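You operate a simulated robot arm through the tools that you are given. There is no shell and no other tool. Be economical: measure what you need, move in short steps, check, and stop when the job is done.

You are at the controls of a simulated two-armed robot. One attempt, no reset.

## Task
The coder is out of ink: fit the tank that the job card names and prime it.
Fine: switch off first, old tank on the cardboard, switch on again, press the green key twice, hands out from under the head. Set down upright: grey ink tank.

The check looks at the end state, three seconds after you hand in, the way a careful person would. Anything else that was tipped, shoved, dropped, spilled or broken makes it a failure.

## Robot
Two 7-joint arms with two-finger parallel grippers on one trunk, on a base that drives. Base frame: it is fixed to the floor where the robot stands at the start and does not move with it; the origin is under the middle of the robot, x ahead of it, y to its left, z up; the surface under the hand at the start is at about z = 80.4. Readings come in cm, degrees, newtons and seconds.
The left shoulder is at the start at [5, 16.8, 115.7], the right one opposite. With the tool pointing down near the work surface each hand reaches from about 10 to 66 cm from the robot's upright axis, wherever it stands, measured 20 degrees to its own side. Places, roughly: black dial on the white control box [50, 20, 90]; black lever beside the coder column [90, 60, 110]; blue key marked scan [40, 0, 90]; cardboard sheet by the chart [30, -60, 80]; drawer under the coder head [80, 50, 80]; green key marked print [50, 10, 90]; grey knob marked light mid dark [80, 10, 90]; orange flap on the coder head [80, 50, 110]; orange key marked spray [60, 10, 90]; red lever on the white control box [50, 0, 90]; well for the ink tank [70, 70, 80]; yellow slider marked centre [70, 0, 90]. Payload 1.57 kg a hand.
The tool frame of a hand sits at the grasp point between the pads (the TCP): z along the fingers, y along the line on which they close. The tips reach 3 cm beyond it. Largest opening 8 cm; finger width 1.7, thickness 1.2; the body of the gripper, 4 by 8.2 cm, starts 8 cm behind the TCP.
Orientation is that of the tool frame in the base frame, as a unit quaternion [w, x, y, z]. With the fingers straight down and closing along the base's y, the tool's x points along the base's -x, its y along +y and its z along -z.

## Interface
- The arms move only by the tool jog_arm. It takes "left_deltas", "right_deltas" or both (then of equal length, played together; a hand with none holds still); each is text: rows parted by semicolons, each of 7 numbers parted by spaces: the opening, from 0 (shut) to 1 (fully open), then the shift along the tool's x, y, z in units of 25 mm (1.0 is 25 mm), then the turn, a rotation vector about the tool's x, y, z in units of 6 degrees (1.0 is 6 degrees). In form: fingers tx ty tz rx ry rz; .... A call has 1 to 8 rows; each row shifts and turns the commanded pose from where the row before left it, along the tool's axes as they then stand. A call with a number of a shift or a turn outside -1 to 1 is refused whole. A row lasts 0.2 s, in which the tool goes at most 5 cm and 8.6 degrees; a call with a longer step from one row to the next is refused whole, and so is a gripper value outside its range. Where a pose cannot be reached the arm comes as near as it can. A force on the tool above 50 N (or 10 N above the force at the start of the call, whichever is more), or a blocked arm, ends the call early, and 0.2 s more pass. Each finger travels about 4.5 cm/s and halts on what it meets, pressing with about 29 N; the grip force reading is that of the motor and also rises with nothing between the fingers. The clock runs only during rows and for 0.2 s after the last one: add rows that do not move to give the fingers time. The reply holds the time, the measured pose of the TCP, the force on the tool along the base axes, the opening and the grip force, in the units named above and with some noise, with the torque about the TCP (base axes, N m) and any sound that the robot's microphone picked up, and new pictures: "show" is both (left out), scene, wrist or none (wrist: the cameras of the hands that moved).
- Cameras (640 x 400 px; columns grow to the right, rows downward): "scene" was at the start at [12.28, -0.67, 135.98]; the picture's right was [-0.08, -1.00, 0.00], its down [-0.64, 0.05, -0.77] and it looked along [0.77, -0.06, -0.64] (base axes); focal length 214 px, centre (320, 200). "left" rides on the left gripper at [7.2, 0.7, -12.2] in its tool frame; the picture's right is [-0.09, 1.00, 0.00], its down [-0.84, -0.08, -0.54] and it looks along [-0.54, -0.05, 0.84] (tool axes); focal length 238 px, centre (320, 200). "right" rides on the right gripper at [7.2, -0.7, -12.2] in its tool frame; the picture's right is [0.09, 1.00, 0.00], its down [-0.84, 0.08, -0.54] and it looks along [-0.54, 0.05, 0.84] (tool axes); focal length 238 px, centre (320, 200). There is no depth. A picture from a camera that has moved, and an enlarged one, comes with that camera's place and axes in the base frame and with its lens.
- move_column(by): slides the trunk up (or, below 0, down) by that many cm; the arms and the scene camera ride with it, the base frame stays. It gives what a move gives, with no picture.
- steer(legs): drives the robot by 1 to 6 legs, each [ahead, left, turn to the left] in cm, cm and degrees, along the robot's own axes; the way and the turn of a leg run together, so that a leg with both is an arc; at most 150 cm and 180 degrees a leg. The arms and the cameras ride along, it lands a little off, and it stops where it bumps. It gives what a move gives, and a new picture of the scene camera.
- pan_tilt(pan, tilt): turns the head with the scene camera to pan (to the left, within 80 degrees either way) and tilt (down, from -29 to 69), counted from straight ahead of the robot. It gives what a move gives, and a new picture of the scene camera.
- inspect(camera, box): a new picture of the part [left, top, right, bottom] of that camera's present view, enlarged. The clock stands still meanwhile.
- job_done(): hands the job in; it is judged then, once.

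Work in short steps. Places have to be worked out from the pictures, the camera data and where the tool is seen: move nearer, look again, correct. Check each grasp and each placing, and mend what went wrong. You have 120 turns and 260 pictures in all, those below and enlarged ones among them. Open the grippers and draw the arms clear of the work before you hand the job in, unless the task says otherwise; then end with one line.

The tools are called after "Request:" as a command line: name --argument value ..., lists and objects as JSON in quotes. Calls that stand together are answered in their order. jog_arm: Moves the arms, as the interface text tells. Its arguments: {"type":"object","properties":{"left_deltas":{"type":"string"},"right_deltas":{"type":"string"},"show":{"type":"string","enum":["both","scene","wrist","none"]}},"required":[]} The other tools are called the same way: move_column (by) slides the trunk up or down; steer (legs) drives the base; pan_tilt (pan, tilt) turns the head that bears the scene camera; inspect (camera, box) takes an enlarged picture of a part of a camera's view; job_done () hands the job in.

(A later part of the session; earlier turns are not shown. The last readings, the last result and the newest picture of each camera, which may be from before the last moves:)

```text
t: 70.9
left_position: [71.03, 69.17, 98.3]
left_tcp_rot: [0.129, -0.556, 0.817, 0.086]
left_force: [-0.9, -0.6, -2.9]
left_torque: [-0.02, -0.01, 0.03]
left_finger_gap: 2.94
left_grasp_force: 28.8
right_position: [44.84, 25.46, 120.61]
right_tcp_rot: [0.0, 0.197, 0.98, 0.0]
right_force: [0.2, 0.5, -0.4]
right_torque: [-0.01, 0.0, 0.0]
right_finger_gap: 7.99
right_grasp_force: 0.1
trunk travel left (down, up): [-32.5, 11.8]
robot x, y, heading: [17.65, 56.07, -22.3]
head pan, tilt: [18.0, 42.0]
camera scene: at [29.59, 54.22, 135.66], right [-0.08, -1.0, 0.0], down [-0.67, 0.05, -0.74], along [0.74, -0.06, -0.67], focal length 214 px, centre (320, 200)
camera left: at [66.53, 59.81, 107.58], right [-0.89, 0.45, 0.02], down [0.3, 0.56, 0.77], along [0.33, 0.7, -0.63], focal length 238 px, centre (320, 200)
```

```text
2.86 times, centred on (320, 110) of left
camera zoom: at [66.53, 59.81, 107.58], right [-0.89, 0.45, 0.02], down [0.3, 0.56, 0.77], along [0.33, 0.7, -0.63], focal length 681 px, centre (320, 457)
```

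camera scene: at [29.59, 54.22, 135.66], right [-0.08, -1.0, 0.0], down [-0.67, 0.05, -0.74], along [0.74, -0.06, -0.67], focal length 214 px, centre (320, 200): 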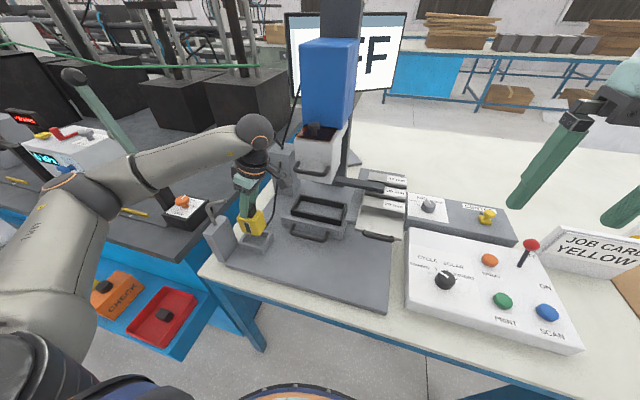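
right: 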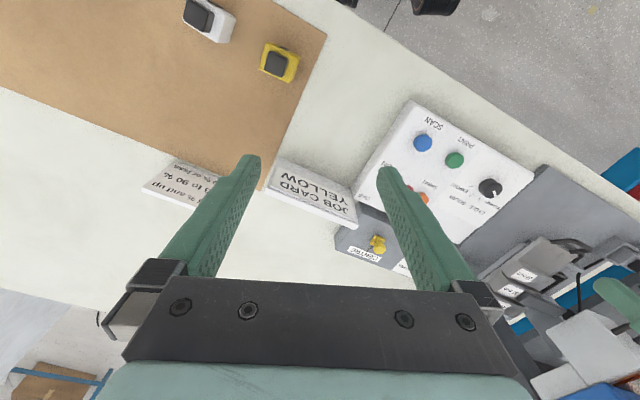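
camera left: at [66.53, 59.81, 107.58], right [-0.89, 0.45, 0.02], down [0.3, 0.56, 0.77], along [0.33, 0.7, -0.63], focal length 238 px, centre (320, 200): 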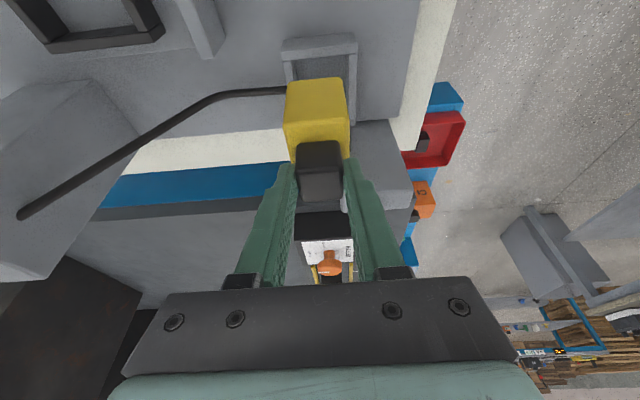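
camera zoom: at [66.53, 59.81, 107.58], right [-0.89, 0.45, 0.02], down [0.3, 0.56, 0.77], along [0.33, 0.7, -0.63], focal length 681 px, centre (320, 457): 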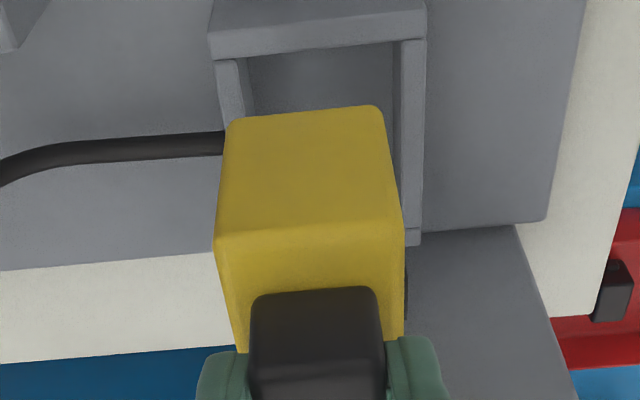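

Alignment is within about 2 mm. I trim it slightly back and left, and descend part way into the tray.

Request:
jog_arm --left_deltas "0.1 -0.065 0.07 0 0 0 0;0.1 0.1 0 0.31 0 0 0;0.1 0.1 0 0.31 0 0 0;0.1 0.1 0 0.31 0 0 0;0.1 0.1 0 0.31 0 0 0;0.1 0 0 0 0 0 0"

Request:
inspect --camera "scene" --box '[210, 180, 290, 265]'

Request:
inspect --camera "left" --box '[250, 50, 390, 170]'

```text
t: 72.3
left_position: [71.11, 69.53, 94.94]
left_tcp_rot: [0.131, -0.556, 0.817, 0.085]
left_force: [-0.9, 1.8, 7.0]
left_torque: [0.13, -0.12, 0.0]
left_finger_gap: 2.92
left_grasp_force: 29.1
right_position: [44.64, 25.47, 120.82]
right_tcp_rot: [0.001, 0.197, 0.98, 0.0]
right_force: [-0.4, 0.1, 0.0]
right_torque: [-0.01, 0.01, -0.01]
right_finger_gap: 8.0
right_grasp_force: 0.0
trunk travel left (down, up): [-32.5, 11.8]
robot x, y, heading: [17.54, 56.69, -22.2]
head pan, tilt: [18.0, 42.0]
camera scene: at [29.5, 54.23, 135.68], right [-0.08, -1.0, 0.0], down [-0.67, 0.05, -0.74], along [0.74, -0.06, -0.67], focal length 214 px, centre (320, 200)
camera left: at [66.42, 60.0, 104.37], right [-0.89, 0.45, 0.02], down [0.3, 0.56, 0.77], along [0.33, 0.7, -0.63], focal length 238 px, centre (320, 200)
```

scene: 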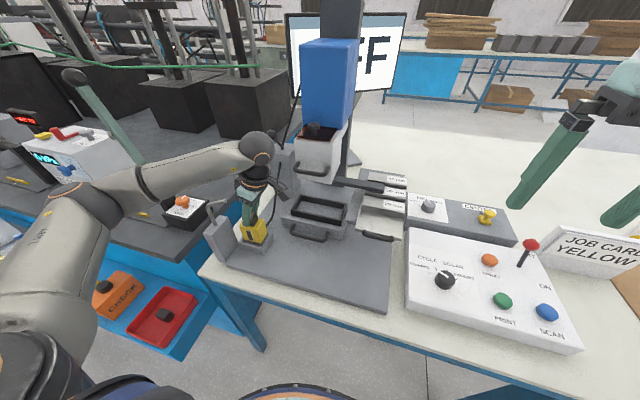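
left: 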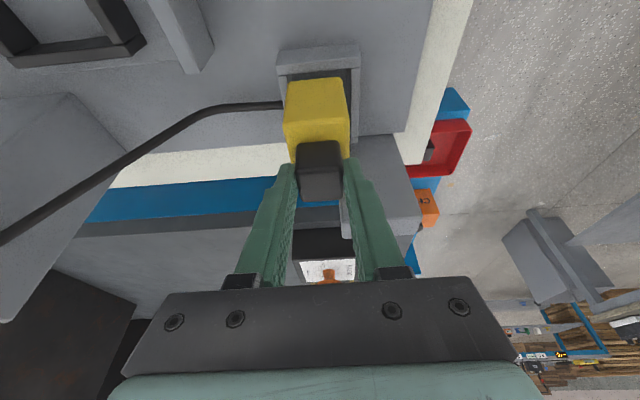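

```text
4.71 times, centred on (250, 222) of scene
camera zoom: at [29.5, 54.23, 135.68], right [-0.08, -1.0, 0.0], down [-0.67, 0.05, -0.74], along [0.74, -0.06, -0.67], focal length 1009 px, centre (649, 94)
```

zoom: 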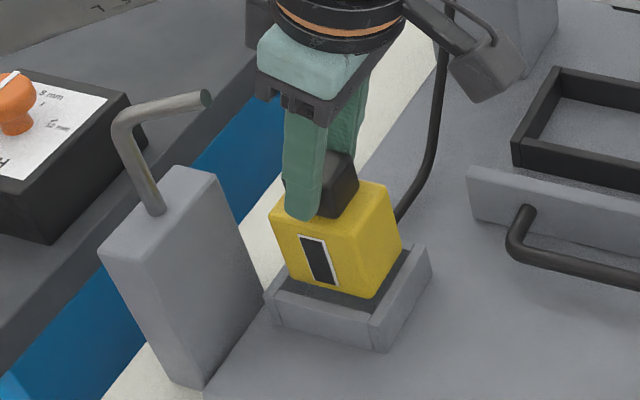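

```text
3.33 times, centred on (320, 110) of left
camera zoom: at [66.42, 60.0, 104.37], right [-0.89, 0.45, 0.02], down [0.3, 0.56, 0.77], along [0.33, 0.7, -0.63], focal length 794 px, centre (320, 500)
```

zoom: 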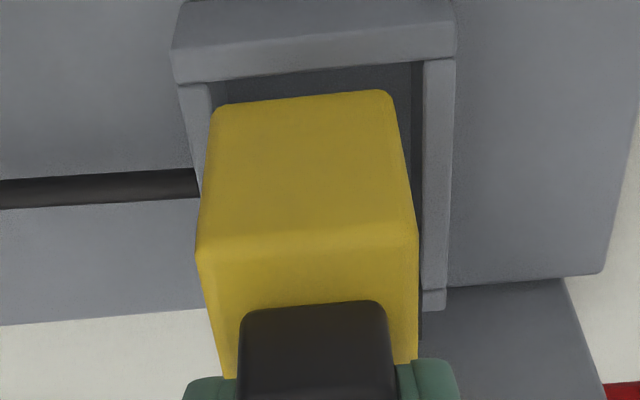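

There is 7 N of contact early: the tank overlaps a wall on the left or far side. The pictures show spare gap on the right and near sides. I lift 5 mm and shift 4 mm right and 2.5 mm nearer.

Request:
jog_arm --left_deltas "0.1 -0.06 0 -0.19 0 0 0;0.1 0.152 0.1 -0.05 0 0 0;0.1 0 0 0 0 0 0;0.1 0.05 0 0.15 0 0 0;0.1 0.05 0 0.15 0 0 0;0.1 0 0 0 0 0 0" --show "wrist"

Request:
inspect --camera "left" --box '[250, 50, 390, 170]'

Request:
inspect --camera "scene" --box '[210, 180, 290, 265]'

```text
t: 73.7
left_position: [70.73, 69.22, 94.55]
left_tcp_rot: [0.131, -0.556, 0.816, 0.087]
left_force: [-0.2, -0.1, -1.2]
left_torque: [0.02, 0.04, 0.01]
left_finger_gap: 2.93
left_grasp_force: 28.7
right_position: [44.86, 25.63, 120.67]
right_tcp_rot: [0.0, 0.196, 0.981, 0.001]
right_force: [-0.3, 0.0, -0.4]
right_torque: [0.01, -0.03, 0.03]
right_finger_gap: 7.99
right_grasp_force: 0.1
trunk travel left (down, up): [-32.5, 11.8]
robot x, y, heading: [17.93, 56.39, -22.5]
head pan, tilt: [18.0, 42.0]
camera left: at [66.16, 59.8, 103.94], right [-0.89, 0.45, 0.02], down [0.3, 0.56, 0.77], along [0.33, 0.7, -0.63], focal length 238 px, centre (320, 200)
```

left: 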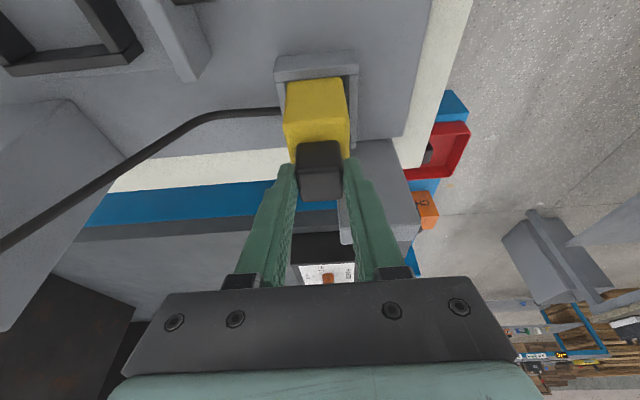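

```text
3.33 times, centred on (320, 110) of left
camera zoom: at [66.16, 59.8, 103.94], right [-0.89, 0.45, 0.02], down [0.3, 0.56, 0.77], along [0.33, 0.7, -0.63], focal length 794 px, centre (320, 500)
```

zoom: 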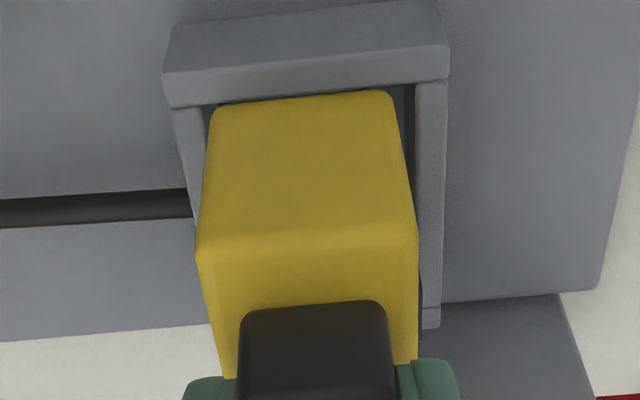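

```text
4.71 times, centred on (250, 222) of scene
camera zoom: at [29.59, 54.23, 135.66], right [-0.08, -1.0, 0.0], down [-0.67, 0.05, -0.74], along [0.74, -0.06, -0.67], focal length 1009 px, centre (649, 94)
```

zoom: 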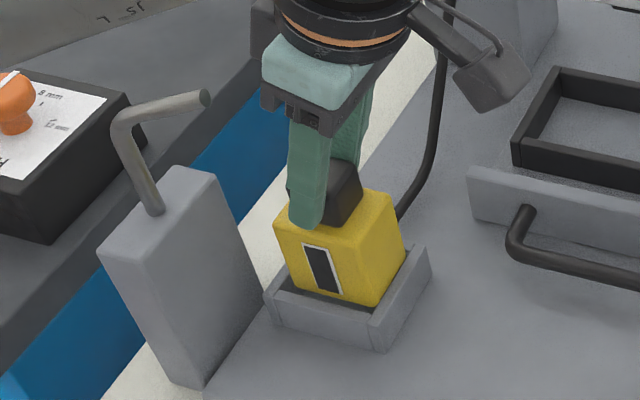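

There is no contact now and the gaps look even on all sides. I continue down.

Request:
jog_arm --left_deltas "0.1 0.042 0 0.13 0 0 0;0.1 0.042 0 0.13 0 0 0;0.1 0.042 0 0.13 0 0 0;0.1 0.042 0 0.13 0 0 0;0.1 0.03 0 0.09 0 0 0;0.1 0 0 0 0 0 0" --show "wrist"

```text
t: 75.1
left_position: [70.87, 69.37, 93.06]
left_tcp_rot: [0.13, -0.556, 0.817, 0.086]
left_force: [0.2, 0.1, -2.0]
left_torque: [-0.02, 0.01, 0.01]
left_finger_gap: 2.92
left_grasp_force: 29.4
right_position: [44.92, 25.52, 120.68]
right_tcp_rot: [0.001, 0.196, 0.981, -0.001]
right_force: [-0.4, -0.4, -0.2]
right_torque: [0.0, 0.0, 0.0]
right_finger_gap: 8.0
right_grasp_force: 0.1
trunk travel left (down, up): [-32.5, 11.8]
robot x, y, heading: [17.44, 56.43, -22.4]
head pan, tilt: [18.0, 42.0]
camera left: at [66.18, 59.77, 102.36], right [-0.89, 0.45, 0.02], down [0.3, 0.56, 0.77], along [0.33, 0.7, -0.63], focal length 238 px, centre (320, 200)
```

left: 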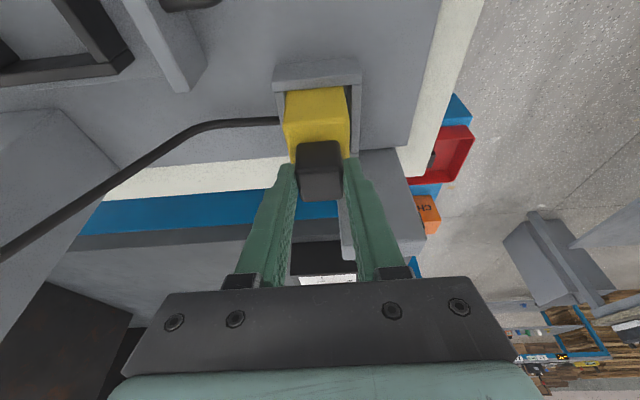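

The tank is sliding in freely. I lower it the last centimetre in small steps.

Request:
jog_arm --left_deltas "0.1 0.03 0 0.1 0 0 0;0.1 0.03 0 0.1 0 0 0;0.1 0.03 0 0.1 0 0 0;0.1 0 0 0 0 0 0" --show "none"

```text
t: 76.1
left_position: [70.84, 69.23, 92.35]
left_tcp_rot: [0.131, -0.555, 0.817, 0.085]
left_force: [-0.1, 0.6, -1.3]
left_torque: [0.01, -0.04, 0.0]
left_finger_gap: 2.95
left_grasp_force: 29.2
right_position: [44.96, 25.54, 120.79]
right_tcp_rot: [0.0, 0.195, 0.981, 0.0]
right_force: [-0.9, -0.3, -0.4]
right_torque: [0.01, 0.0, 0.01]
right_finger_gap: 8.01
right_grasp_force: 0.1
trunk travel left (down, up): [-32.5, 11.8]
robot x, y, heading: [17.96, 56.23, -22.6]
head pan, tilt: [18.0, 42.0]
```

Request:
jog_arm --left_deltas "0.1 0.025 0 0.07 0 0 0;0.1 0.02 0 0.06 0 0 0;0.1 0.015 0 0.05 0 0 0;0.1 0 0 0 0 0 0" --show "none"

```text
t: 77.1
left_position: [70.85, 69.11, 92.06]
left_tcp_rot: [0.132, -0.557, 0.816, 0.085]
left_force: [2.6, 0.5, 19.6]
left_torque: [0.32, 0.16, -0.05]
left_finger_gap: 2.98
left_grasp_force: 29.0
right_position: [44.69, 25.45, 120.83]
right_tcp_rot: [0.001, 0.196, 0.981, 0.001]
right_force: [0.2, -0.1, 0.7]
right_torque: [-0.01, 0.01, 0.01]
right_finger_gap: 8.0
right_grasp_force: 0.1
trunk travel left (down, up): [-32.5, 11.8]
robot x, y, heading: [18.02, 56.24, -22.5]
head pan, tilt: [18.0, 42.0]
```

The tank is seated at z≈92.06, exactly as predicted. I ease off, open, and withdraw along the axis.

Request:
jog_arm --left_deltas "0.1 -0.02 0 -0.06 0 0 0;0.4 0 0 0 0 0 0;0.6 0 0 0 0 0 0;0.65 0 0 0 0 0 0;0.65 0 0 -0.3 0 0 0;0.65 0 0 -0.7 0 0 0;0.65 0 0 -0.7 0 0 0;0.65 0 0 -0.7 0 0 0" --show "wrist"

Request:
inspect --camera "scene" --box '[200, 150, 320, 265]'

Request:
inspect --camera "left" --box '[230, 40, 390, 180]'

```text
t: 78.9
left_position: [69.95, 67.53, 97.6]
left_tcp_rot: [0.13, -0.555, 0.817, 0.086]
left_force: [-0.1, -0.1, 0.7]
left_torque: [0.0, 0.03, 0.0]
left_finger_gap: 5.19
left_grasp_force: 0.0
right_position: [44.83, 25.44, 120.75]
right_tcp_rot: [-0.001, 0.196, 0.981, -0.001]
right_force: [1.1, 0.2, -0.4]
right_torque: [-0.01, 0.01, 0.0]
right_finger_gap: 8.0
right_grasp_force: 0.0
trunk travel left (down, up): [-32.5, 11.8]
robot x, y, heading: [17.59, 56.35, -22.7]
head pan, tilt: [18.0, 42.0]
camera left: at [65.39, 58.09, 106.88], right [-0.89, 0.45, 0.02], down [0.3, 0.56, 0.77], along [0.33, 0.7, -0.63], focal length 238 px, centre (320, 200)
```

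left: 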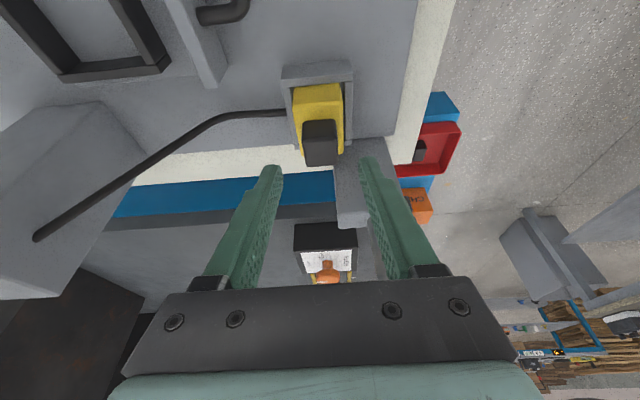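

```text
3.48 times, centred on (260, 208) of scene
camera zoom: at [29.55, 54.21, 135.66], right [-0.08, -1.0, 0.0], down [-0.67, 0.05, -0.74], along [0.74, -0.06, -0.67], focal length 746 px, centre (529, 174)
```

zoom: 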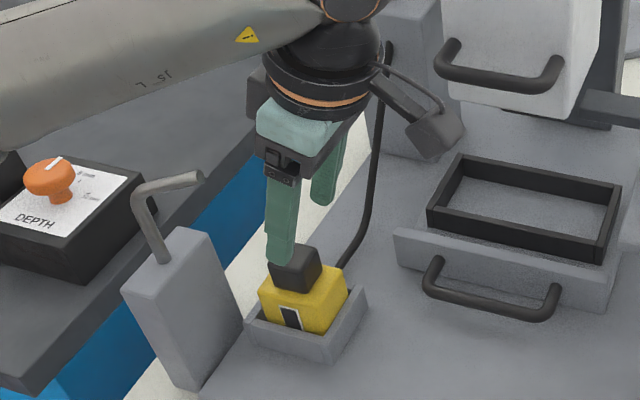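

```text
2.86 times, centred on (310, 110) of left
camera zoom: at [65.39, 58.09, 106.88], right [-0.89, 0.45, 0.02], down [0.3, 0.56, 0.77], along [0.33, 0.7, -0.63], focal length 681 px, centre (349, 457)
```

zoom: 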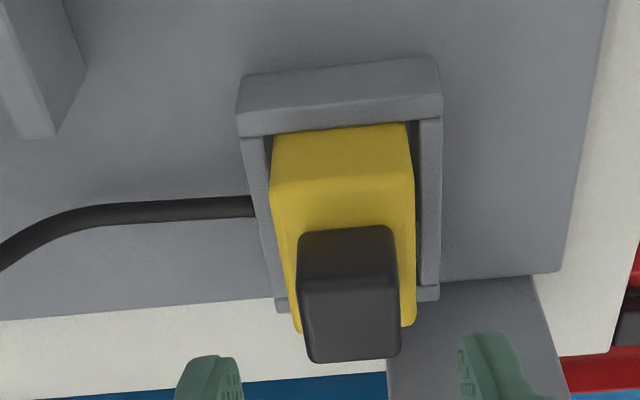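

The yellow tank sits flat in the well. I withdraw the left hand up and back from the coder.

Request:
jog_arm --left_deltas "0.65 0 0 -0.8 0 0 0;0.65 0 0 -0.7 0 0 0;0.65 0 0.9 0 0 0 0;0.65 0 0.9 0 0 0 0;0.65 -0.3 0.9 -0.3 0 0 0;0.65 -0.3 0.9 -0.3 0 0 0;0.65 -0.3 0.9 -0.4 0 0 0;0.65 -0.3 0.9 -0.4 0 0 0" --show "none"

Request:
steer --legs '[[0, -24, 0], [4, 0, 0.6]]'

Request:
pan_tilt --pan 0 --tilt 42

```text
t: 80.7
left_position: [57.78, 73.13, 105.37]
left_tcp_rot: [0.131, -0.555, 0.817, 0.086]
left_force: [-0.2, 0.0, -0.2]
left_torque: [0.01, -0.01, -0.04]
left_finger_gap: 5.19
left_grasp_force: 0.2
right_position: [44.71, 25.48, 120.77]
right_tcp_rot: [0.0, 0.196, 0.981, 0.0]
right_force: [0.3, 0.2, 0.4]
right_torque: [0.0, -0.03, 0.02]
right_finger_gap: 8.02
right_grasp_force: 0.1
trunk travel left (down, up): [-32.5, 11.8]
robot x, y, heading: [17.87, 56.79, -22.2]
head pan, tilt: [18.0, 42.0]
```

```text
t: 83.9
left_position: [52.07, 49.53, 105.26]
left_tcp_rot: [0.13, -0.56, 0.814, 0.087]
left_force: [0.3, -0.9, 0.2]
left_torque: [0.02, 0.01, 0.01]
left_finger_gap: 5.2
left_grasp_force: 0.1
right_position: [39.57, 1.96, 120.67]
right_tcp_rot: [0.0, 0.19, 0.982, 0.0]
right_force: [-0.7, -0.6, -0.6]
right_torque: [0.03, 0.03, 0.01]
right_finger_gap: 8.02
right_grasp_force: 0.0
trunk travel left (down, up): [-32.5, 11.8]
robot x, y, heading: [12.04, 32.41, -22.1]
head pan, tilt: [18.0, 42.0]
camera scene: at [23.99, 30.38, 135.64], right [-0.07, -1.0, 0.0], down [-0.67, 0.05, -0.74], along [0.74, -0.05, -0.67], focal length 214 px, centre (320, 200)
```

scene: 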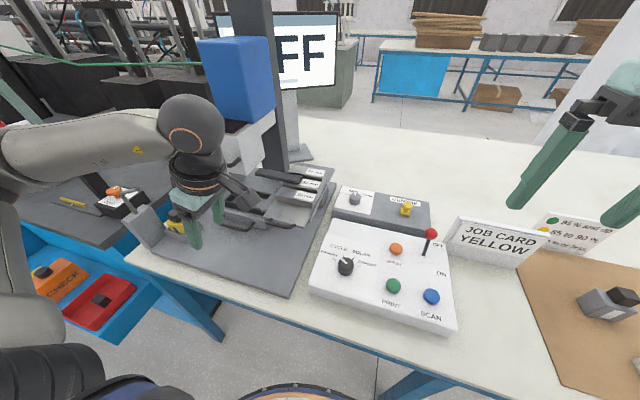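

```text
t: 84.7
left_position: [52.0, 49.56, 105.37]
left_tcp_rot: [0.13, -0.561, 0.813, 0.087]
left_force: [0.1, -0.2, -0.2]
left_torque: [-0.01, -0.02, 0.01]
left_finger_gap: 5.22
left_grasp_force: 0.1
right_position: [39.44, 1.95, 120.68]
right_tcp_rot: [0.0, 0.19, 0.982, 0.0]
right_force: [-0.6, -0.5, 0.5]
right_torque: [0.01, 0.02, -0.03]
right_finger_gap: 7.99
right_grasp_force: 0.2
trunk travel left (down, up): [-32.5, 11.8]
robot x, y, heading: [11.91, 32.64, -21.8]
head pan, tilt: [0.0, 42.0]
camera scene: at [23.3, 27.88, 135.66], right [-0.37, -0.93, 0.0], down [-0.62, 0.25, -0.74], along [0.69, -0.28, -0.67], focal length 214 px, centre (320, 200)
```

scene: 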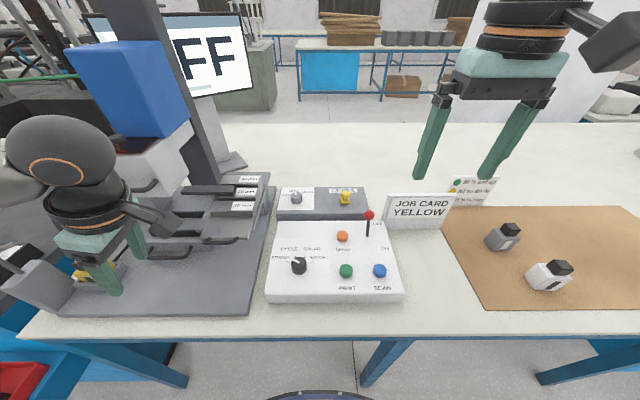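

This is a good square view: the ball is at about (57.6, -1.6), in OFF. I bring the closed right hand above the spot just beyond it.

Request:
jog_arm --right_deltas "0 -1 0.17 0.6 0 0 0;0 -1 0.17 0.6 0 0 0;0 -1 0.17 0.6 0 0 0;0 -1 0.17 0.6 0 0 0;0 -1 0.17 0.6 0 0 0;0 -1 0.17 0.6 0 0 0;0 -1 0.17 0.6 0 0 0;0 -0.8 0.17 0.6 0 0 0"

Request:
inspect --camera "scene" --box '[260, 120, 460, 310]'

```text
t: 86.5
left_position: [51.98, 49.52, 105.32]
left_tcp_rot: [0.13, -0.561, 0.813, 0.086]
left_force: [0.6, 0.0, 0.5]
left_torque: [-0.07, -0.04, 0.01]
left_finger_gap: 5.2
left_grasp_force: 0.0
right_position: [49.56, -2.44, 113.88]
right_tcp_rot: [-0.001, 0.19, 0.982, 0.0]
right_force: [0.4, 0.2, 0.4]
right_torque: [-0.01, -0.01, 0.0]
right_finger_gap: 0.0
right_grasp_force: 21.7
right hand out of reach, approached as far as the arm can: row 4, 5, 6, 7, 8
trunk travel left (down, up): [-32.5, 11.8]
robot x, y, heading: [11.98, 32.67, -22.0]
head pan, tilt: [0.0, 42.0]
camera scene: at [23.28, 27.9, 135.66], right [-0.37, -0.93, 0.0], down [-0.62, 0.25, -0.74], along [0.69, -0.28, -0.67], focal length 214 px, centre (320, 200)
camera right: at [42.58, -0.35, 126.06], right [0.29, 0.96, 0.0], down [0.8, -0.24, 0.54], along [0.52, -0.16, -0.84], focal length 238 px, centre (320, 200)
```

scene: 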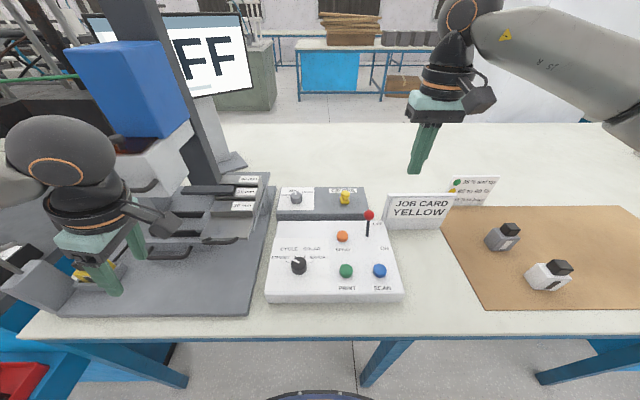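
right: 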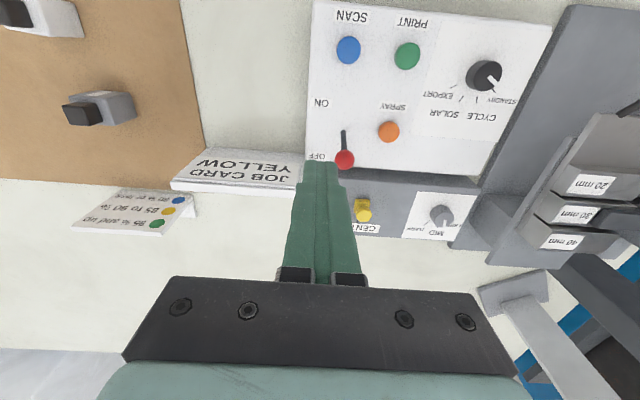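

```text
2.11 times, centred on (360, 215) of scene
camera zoom: at [23.28, 27.9, 135.66], right [-0.37, -0.93, 0.0], down [-0.62, 0.25, -0.74], along [0.69, -0.28, -0.67], focal length 452 px, centre (236, 168)
```

zoom: 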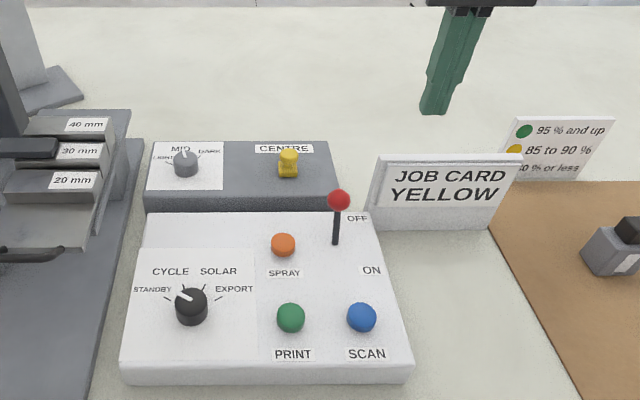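

That height is out of reach at full extension, but lower down the arm reaches farther. I descend toward z≈98, still above the ball.

Request:
jog_arm --right_deltas "0 0 0 0.75 0 0 0;0 0 0 0.75 0 0 0;0 0 0 0.75 0 0 0;0 0 0 0.75 0 0 0;0 0 0 0.75 0 0 0;0 0 0 0.65 0 0 0;0 0 0 0 0 0 0"

```text
t: 88.1
left_position: [52.0, 49.53, 105.18]
left_tcp_rot: [0.131, -0.56, 0.813, 0.087]
left_force: [0.3, 1.2, -0.3]
left_torque: [0.01, 0.0, 0.0]
left_finger_gap: 5.19
left_grasp_force: 0.2
right_position: [49.3, -2.38, 102.75]
right_tcp_rot: [0.001, 0.19, 0.982, 0.0]
right_force: [-0.4, 0.7, 0.9]
right_torque: [0.0, 0.01, -0.03]
right_finger_gap: 0.0
right_grasp_force: 21.7
trunk travel left (down, up): [-32.5, 11.8]
robot x, y, heading: [12.19, 32.65, -22.1]
head pan, tilt: [0.0, 42.0]
camera scene: at [23.29, 27.88, 135.66], right [-0.37, -0.93, 0.0], down [-0.62, 0.25, -0.74], along [0.69, -0.28, -0.67], focal length 214 px, centre (320, 200)
camera right: at [42.45, -0.27, 114.86], right [0.29, 0.96, 0.0], down [0.8, -0.24, 0.54], along [0.52, -0.16, -0.84], focal length 238 px, centre (320, 200)
```

scene: 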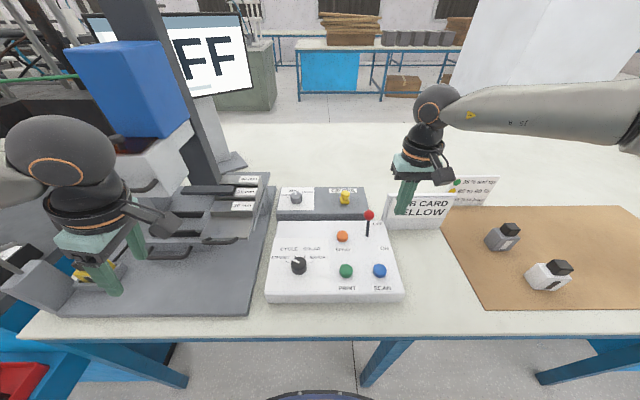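
right: 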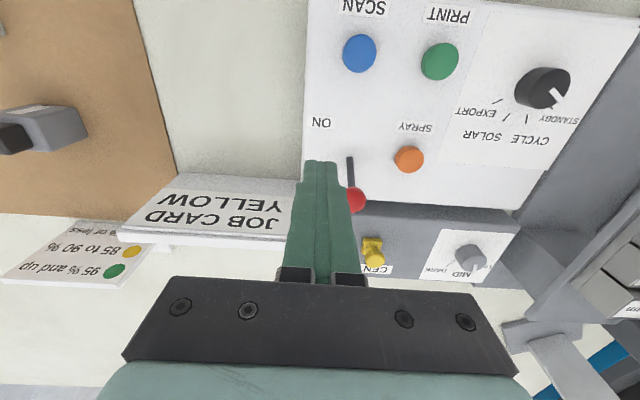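

My command restarts from the actual pose. The ball is at about (58.2, -1.2), so I move 11 cm ahead and 4.4 cm left while lowering a little, staying above the ball.

Request:
jog_arm --right_deltas "0 -0.74 0.3 0.3 0 0 0;0 -0.74 0.3 0.3 0 0 0;0 -0.74 0.3 0.3 0 0 0;0 -0.74 0.3 0.3 0 0 0;0 -0.74 0.3 0.3 0 0 0;0 -0.74 0.3 0.3 0 0 0;0 0 0 0 0 0 0"

Request:
inspect --camera "scene" --box '[300, 150, 440, 290]'

```text
t: 89.7
left_position: [52.0, 49.58, 105.27]
left_tcp_rot: [0.13, -0.561, 0.813, 0.086]
left_force: [-0.2, 0.1, -0.2]
left_torque: [0.03, -0.03, 0.02]
left_finger_gap: 5.23
left_grasp_force: 0.1
right_position: [51.4, -4.26, 100.75]
right_tcp_rot: [0.001, 0.19, 0.982, 0.002]
right_force: [0.3, 0.0, 0.2]
right_torque: [-0.04, 0.0, 0.0]
right_finger_gap: 0.01
right_grasp_force: 20.9
right hand out of reach, approached as far as the arm can: row 1, 2, 3, 4, 5, 6
trunk travel left (down, up): [-32.5, 11.8]
robot x, y, heading: [12.12, 32.55, -22.1]
head pan, tilt: [0.0, 42.0]
camera scene: at [23.29, 27.88, 135.66], right [-0.37, -0.93, 0.0], down [-0.62, 0.25, -0.74], along [0.69, -0.28, -0.67], focal length 214 px, centre (320, 200)
camera right: at [44.7, -2.11, 112.87], right [0.29, 0.96, 0.0], down [0.8, -0.24, 0.54], along [0.52, -0.16, -0.84], focal length 238 px, centre (320, 200)
```

scene: 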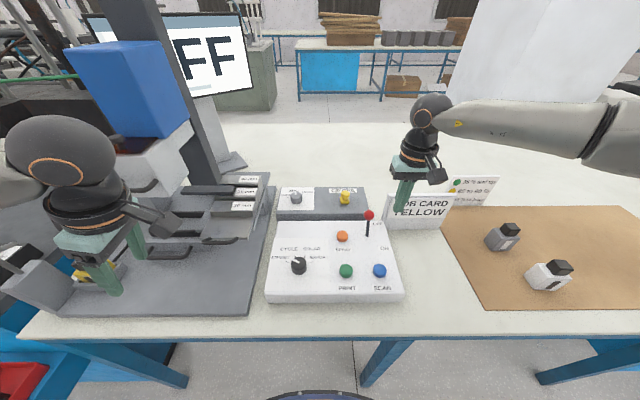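
right: 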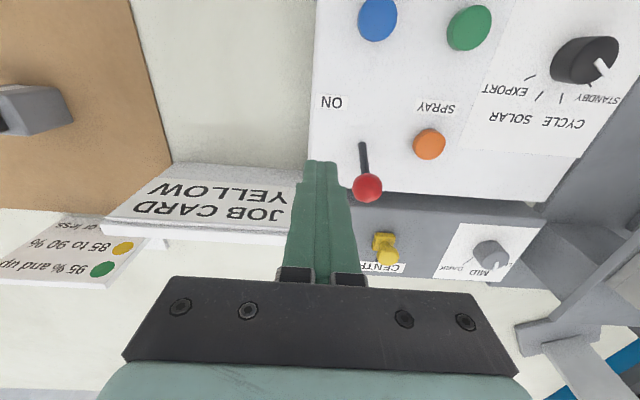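

```text
2.86 times, centred on (370, 220) of scene
camera zoom: at [23.29, 27.88, 135.66], right [-0.37, -0.93, 0.0], down [-0.62, 0.25, -0.74], along [0.69, -0.28, -0.67], focal length 613 px, centre (177, 143)
```

zoom: 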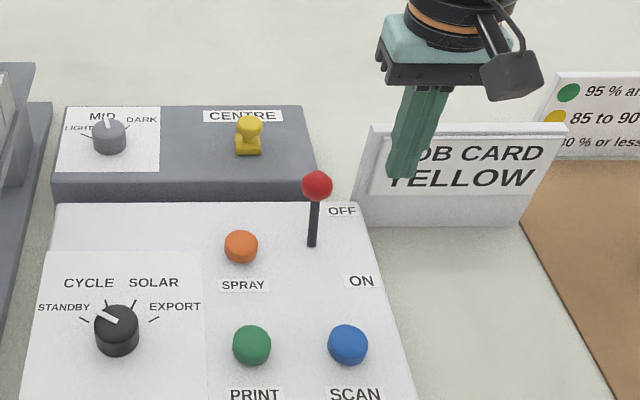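

The right arm's reach is short at this height above the surface. I raise the trunk 10 cm so the arm reaches farther at table level, then descend again.

Request:
move_column --by 10

Request:
jog_arm --right_deltas "0 0 0.2 0.8 0 0 0;0 0 0.2 0.8 0 0 0;0 0 0.2 0.8 0 0 0;0 -0.6 0.2 0.8 0 0 0;0 -0.7 0.2 0.6 0 0 0;0 -0.7 0.3 0.4 0 0 0;0 -0.7 0.3 0.2 0 0 0;0 0 0 0 0 0 0"

```text
t: 91.0
left_position: [51.99, 49.64, 115.25]
left_tcp_rot: [0.13, -0.56, 0.813, 0.086]
left_force: [0.5, -0.5, 0.3]
left_torque: [0.0, 0.02, -0.01]
left_finger_gap: 5.21
left_grasp_force: 0.1
right_position: [51.62, -4.1, 110.68]
right_tcp_rot: [0.002, 0.191, 0.982, 0.001]
right_force: [0.9, 0.2, 0.2]
right_torque: [-0.02, -0.04, -0.01]
right_finger_gap: 0.0
right_grasp_force: 21.2
trunk travel left (down, up): [-42.5, 1.8]
robot x, y, heading: [12.38, 32.91, -21.7]
head pan, tilt: [0.0, 42.0]
```

```text
t: 92.8
left_position: [51.88, 49.63, 115.32]
left_tcp_rot: [0.131, -0.56, 0.813, 0.087]
left_force: [-0.1, 0.2, 0.6]
left_torque: [0.02, -0.02, -0.02]
left_finger_gap: 5.19
left_grasp_force: 0.1
right_position: [50.09, -5.11, 103.64]
right_tcp_rot: [0.002, 0.19, 0.982, 0.001]
right_force: [-0.4, 0.0, -0.6]
right_torque: [-0.01, 0.01, -0.02]
right_finger_gap: 0.0
right_grasp_force: 21.1
right hand out of reach, approached as far as the arm can: row 1, 2, 3, 4, 5, 6, 7
trunk travel left (down, up): [-42.5, 1.8]
robot x, y, heading: [12.26, 32.74, -21.9]
head pan, tilt: [0.0, 42.0]
camera scene: at [23.29, 27.88, 145.66], right [-0.37, -0.93, 0.0], down [-0.62, 0.25, -0.74], along [0.69, -0.28, -0.67], focal length 214 px, centre (320, 200)
camera right: at [43.23, -3.09, 115.78], right [0.29, 0.96, 0.0], down [0.8, -0.24, 0.54], along [0.52, -0.15, -0.84], focal length 238 px, centre (320, 200)
```

scene: 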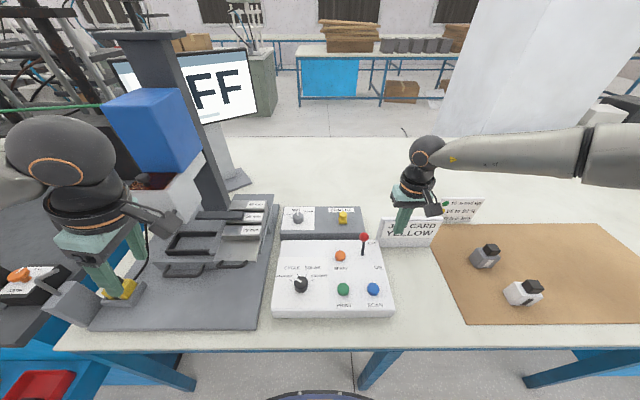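
right: 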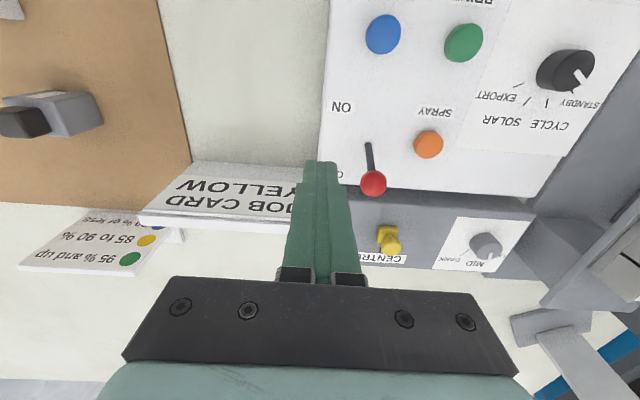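

The arm seems caught near a joint limit. I retract it toward me and lower it, then try extending again closer to the surface.

Request:
jog_arm --right_deltas "0 1 0 0 0 0 0;0 1 0.2 0 0 0 0;0 1 0.5 0 0 0 0;0 1 0.5 0.5 0 0 0;0 0 0.5 0.7 0 0 0;0 0 0.2 0.7 0 0 0;0 0 0 0.6 0 0 0;0 0 0 0 0 0 0"

```text
t: 94.6
left_position: [52.05, 49.58, 115.37]
left_tcp_rot: [0.13, -0.561, 0.813, 0.087]
left_force: [0.7, -0.3, -0.5]
left_torque: [-0.01, 0.02, -0.01]
left_finger_gap: 5.18
left_grasp_force: 0.0
right_position: [42.27, 2.44, 97.65]
right_tcp_rot: [0.001, 0.191, 0.982, 0.0]
right_force: [0.6, 0.4, -0.1]
right_torque: [0.01, -0.03, 0.0]
right_finger_gap: 0.0
right_grasp_force: 21.0
right hand out of reach, approached as far as the arm can: row 7
trunk travel left (down, up): [-42.5, 1.8]
robot x, y, heading: [12.42, 32.65, -22.0]
head pan, tilt: [0.0, 42.0]
camera scene: at [23.3, 27.89, 145.66], right [-0.37, -0.93, 0.0], down [-0.62, 0.25, -0.74], along [0.69, -0.28, -0.67], focal length 214 px, centre (320, 200)
camera right: at [35.27, 4.58, 109.82], right [0.29, 0.96, 0.0], down [0.8, -0.24, 0.54], along [0.52, -0.15, -0.84], focal length 238 px, centre (320, 200)
```

scene: 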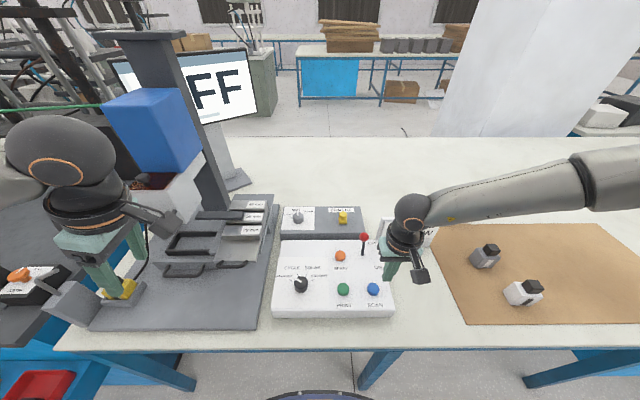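
right: 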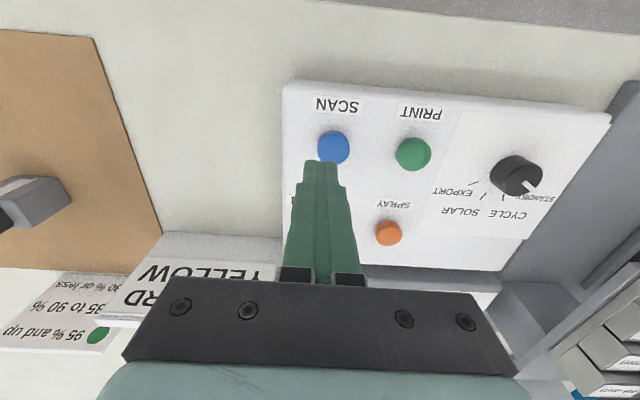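

The right arm is hitting a joint limit, so I'll use the left hand, which already reached the lever. I retract the right arm up and start unwinding the left hand's lean and yaw.

Request:
jog_arm --left_deltas "0 0 0 0 0 1 0;0 0 0 0 0 1 0;0 0 0 0 0 1 0;0 0 0 0 0 0 1;0 0 0 0 0 0 1;0 0 0 0 0 0 1;0 0 0 0 0 0 1;0 0 0 0 0 0 1" --right_deltas "0 0 0 -1 0 0 0;0 0 0 -1 0 0 0;0 0.3 -0.3 -1 0 0 0;0 0.3 -0.3 -1 0 0 0;0 0.3 -0.3 -1 0 0 0;0 0.3 -0.3 -1 0 0 0;0 0.3 -0.3 -1 0 0 0;0 0.3 -0.3 -1 0 0 0" --show "none"

Request:
jog_arm --left_deltas "0 0 0 0 0 0 1;0 0 0 0 0 0 1;0 0 0 0 0 0 1;0 0 0 0 0 0 1;0 0 0 0 0 0 1;0 0 0 0 0 0 1;0 0 0 0 0 0 1;0 0 0 0 0 0 1" --show "none"

Request:
jog_arm --left_deltas "0 0 0 0 0 0 1;0 0 0 0 0 0 1;0 0 0 0 0 0 0" --show "scene"

```text
t: 96.4
left_position: [52.11, 49.53, 115.42]
left_tcp_rot: [0.001, -0.333, 0.943, -0.001]
left_force: [0.5, -0.5, 0.6]
left_torque: [0.0, 0.0, -0.02]
left_finger_gap: 0.0
left_grasp_force: 21.9
right_position: [36.34, 0.23, 117.72]
right_tcp_rot: [0.001, 0.19, 0.982, 0.0]
right_force: [-0.1, 0.3, -0.1]
right_torque: [0.0, 0.01, -0.01]
right_finger_gap: 0.0
right_grasp_force: 21.1
trunk travel left (down, up): [-42.5, 1.8]
robot x, y, heading: [12.0, 32.57, -22.0]
head pan, tilt: [0.0, 42.0]
```

```text
t: 98.2
left_position: [51.98, 49.56, 115.29]
left_tcp_rot: [0.002, 0.078, 0.997, -0.001]
left_force: [-0.3, 0.2, 0.3]
left_torque: [-0.02, -0.01, 0.01]
left_finger_gap: 0.0
left_grasp_force: 21.1
right_position: [36.32, 0.25, 117.51]
right_tcp_rot: [0.001, 0.19, 0.982, 0.0]
right_force: [0.0, 0.3, 0.5]
right_torque: [0.0, 0.04, -0.01]
right_finger_gap: 0.01
right_grasp_force: 20.9
trunk travel left (down, up): [-42.5, 1.8]
robot x, y, heading: [11.84, 32.59, -21.8]
head pan, tilt: [0.0, 42.0]
```

```text
t: 99.0
left_position: [51.94, 49.58, 115.25]
left_tcp_rot: [0.002, 0.182, 0.983, 0.0]
left_force: [-0.5, 0.1, -0.2]
left_torque: [0.01, -0.01, 0.02]
left_finger_gap: 0.01
left_grasp_force: 21.5
right_position: [36.27, 0.13, 117.59]
right_tcp_rot: [0.001, 0.19, 0.982, 0.001]
right_force: [-0.2, -0.1, 0.4]
right_torque: [-0.02, -0.02, 0.03]
right_finger_gap: 0.01
right_grasp_force: 21.2
trunk travel left (down, up): [-42.5, 1.8]
robot x, y, heading: [12.22, 32.64, -22.1]
head pan, tilt: [0.0, 42.0]
camera scene: at [23.29, 27.88, 145.66], right [-0.37, -0.93, 0.0], down [-0.62, 0.25, -0.74], along [0.69, -0.28, -0.67], focal length 214 px, centre (320, 200)
```

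scene: 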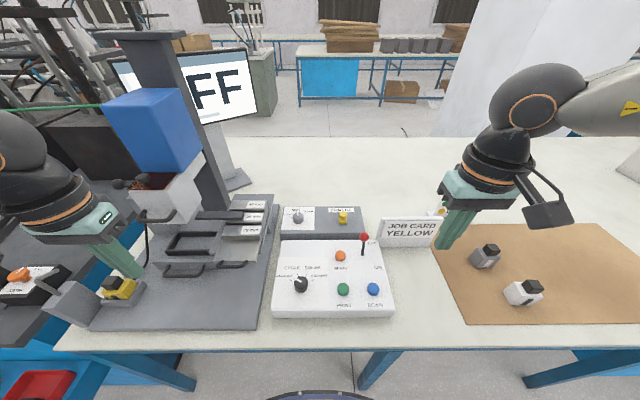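

The left hand is back in its straight-down pose. I drive 30 cm right and lower the trunk back.

Request:
steer --legs '[[0.5, -30, 0]]'

Request:
move_column --by -10

```text
t: 102.2
left_position: [41.52, 22.17, 115.37]
left_tcp_rot: [0.002, 0.182, 0.983, 0.0]
left_force: [1.2, 0.0, 1.2]
left_torque: [0.01, 0.02, -0.01]
left_finger_gap: 0.0
left_grasp_force: 21.5
right_position: [25.86, -27.2, 117.59]
right_tcp_rot: [0.001, 0.19, 0.982, 0.001]
right_force: [-0.3, -1.1, 0.0]
right_torque: [-0.02, 0.0, -0.04]
right_finger_gap: 0.02
right_grasp_force: 21.4
trunk travel left (down, up): [-42.5, 1.8]
robot x, y, heading: [1.55, 5.17, -21.9]
head pan, tilt: [0.0, 42.0]
camera scene: at [12.84, 0.45, 145.66], right [-0.37, -0.93, 0.0], down [-0.62, 0.25, -0.74], along [0.69, -0.28, -0.67], focal length 214 px, centre (320, 200)
```

scene: 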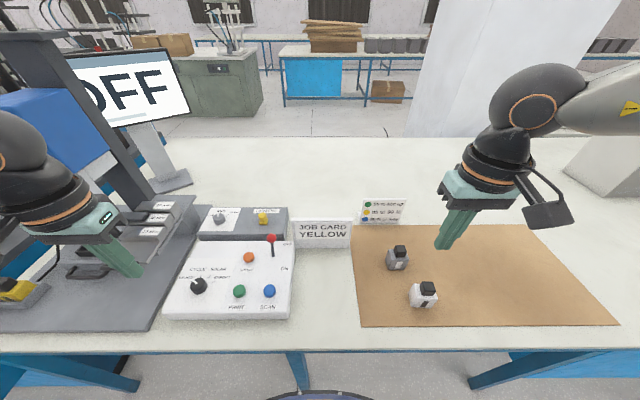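

```text
t: 103.5
left_position: [41.47, 22.19, 105.35]
left_tcp_rot: [0.003, 0.181, 0.983, 0.0]
left_force: [0.4, 0.4, 0.5]
left_torque: [0.06, 0.02, 0.0]
left_finger_gap: 0.0
left_grasp_force: 21.5
right_position: [25.77, -27.32, 107.58]
right_tcp_rot: [0.001, 0.189, 0.982, 0.0]
right_force: [0.0, 0.0, 0.7]
right_torque: [-0.02, -0.01, 0.01]
right_finger_gap: 0.0
right_grasp_force: 21.6
trunk travel left (down, up): [-32.5, 11.8]
robot x, y, heading: [1.64, 4.71, -21.8]
head pan, tilt: [0.0, 42.0]
```

The ball is confirmed at about (58, -1.1). I move the left hand toward it, staying above its height.

Request:
jog_arm --left_deltas "0 -1 -0.77 0.25 0 0 0;0 -1 -0.77 0.25 0 0 0;0 -1 -0.77 0.25 0 0 0;0 -1 -0.77 0.25 0 0 0;0 -1 -0.77 0.25 0 0 0;0 -1 -0.77 0.25 0 0 0;0 -1 -0.77 0.25 0 0 0;0 -1 -0.77 0.25 0 0 0"

```text
t: 105.3
left_position: [54.52, 0.52, 100.11]
left_tcp_rot: [0.003, 0.183, 0.983, 0.0]
left_force: [-0.6, -0.4, 0.1]
left_torque: [-0.01, 0.01, -0.02]
left_finger_gap: 0.0
left_grasp_force: 21.6
right_position: [25.85, -27.21, 107.58]
right_tcp_rot: [0.001, 0.19, 0.982, 0.0]
right_force: [0.6, 0.5, 0.3]
right_torque: [-0.01, -0.02, -0.01]
right_finger_gap: 0.0
right_grasp_force: 21.7
trunk travel left (down, up): [-32.5, 11.8]
robot x, y, heading: [0.9, 4.86, -22.2]
head pan, tilt: [0.0, 42.0]
camera scene: at [12.85, 0.42, 135.65], right [-0.37, -0.93, 0.0], down [-0.62, 0.25, -0.74], along [0.69, -0.28, -0.67], focal length 214 px, centre (320, 200)
camera left: at [47.98, 3.89, 112.28], right [0.44, 0.9, 0.0], down [0.75, -0.37, 0.55], along [0.49, -0.24, -0.84], focal length 238 px, centre (320, 200)
```

scene: 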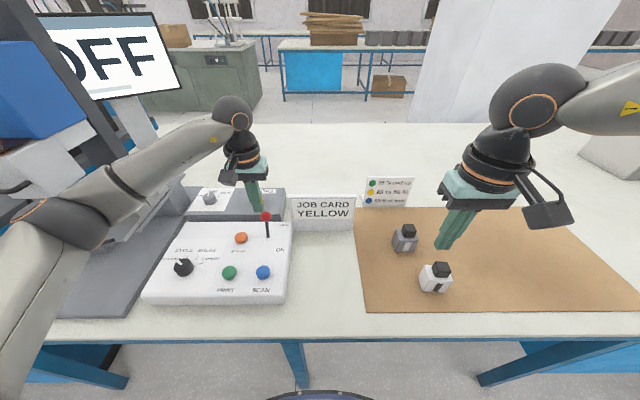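
left: 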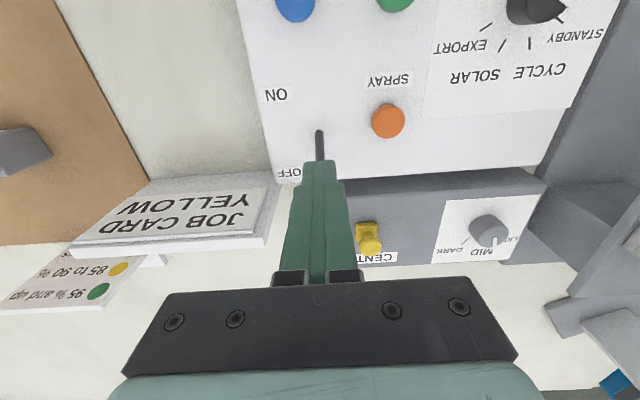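

I am laterally aligned with the lever. I move ahead 7.5 cm over and past the ball, then check.

Request:
jog_arm --left_deltas "0 -0.75 -0.03 0 0 0 0;0 -0.75 -0.03 0 0 0 0;0 -0.75 -0.03 0 0 0 0;0 -0.75 -0.03 0 0 0 0;0 0 0 0 0 0 0"

Request:
inspect --camera "scene" --box '[200, 140, 340, 280]'

```text
t: 106.5
left_position: [61.46, -2.36, 100.17]
left_tcp_rot: [0.003, 0.181, 0.983, -0.002]
left_force: [-0.7, -0.4, -0.5]
left_torque: [0.03, 0.04, 0.0]
left_finger_gap: 0.0
left_grasp_force: 21.0
right_position: [25.88, -27.2, 107.54]
right_tcp_rot: [0.001, 0.19, 0.982, 0.0]
right_force: [0.0, -1.0, 0.2]
right_torque: [0.01, 0.02, 0.02]
right_finger_gap: 0.0
right_grasp_force: 21.5
trunk travel left (down, up): [-32.5, 11.8]
robot x, y, heading: [1.68, 5.16, -21.8]
head pan, tilt: [0.0, 42.0]
camera scene: at [12.84, 0.48, 135.66], right [-0.37, -0.93, 0.0], down [-0.62, 0.25, -0.74], along [0.69, -0.28, -0.67], focal length 214 px, centre (320, 200)
camera left: at [54.93, 1.05, 112.42], right [0.44, 0.9, 0.0], down [0.75, -0.37, 0.55], along [0.49, -0.24, -0.84], focal length 238 px, centre (320, 200)
```

scene: 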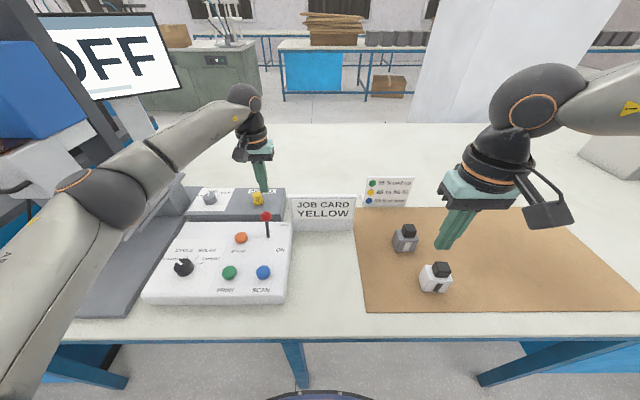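
left: 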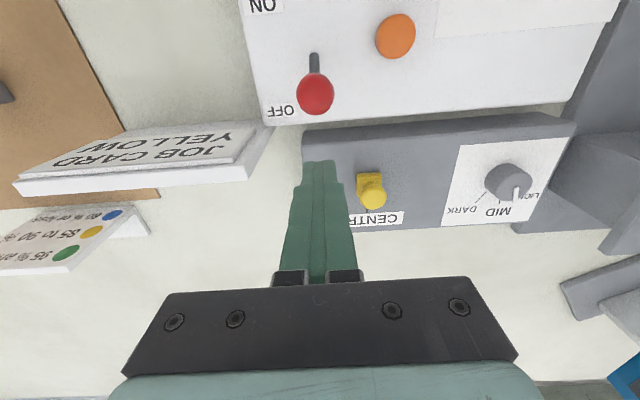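

```text
2.86 times, centred on (270, 210) of scene
camera zoom: at [12.84, 0.48, 135.66], right [-0.37, -0.93, 0.0], down [-0.62, 0.25, -0.74], along [0.69, -0.28, -0.67], focal length 613 px, centre (463, 171)
```

zoom: 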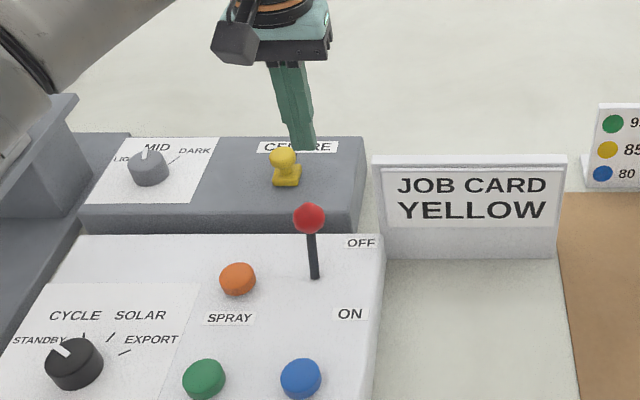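

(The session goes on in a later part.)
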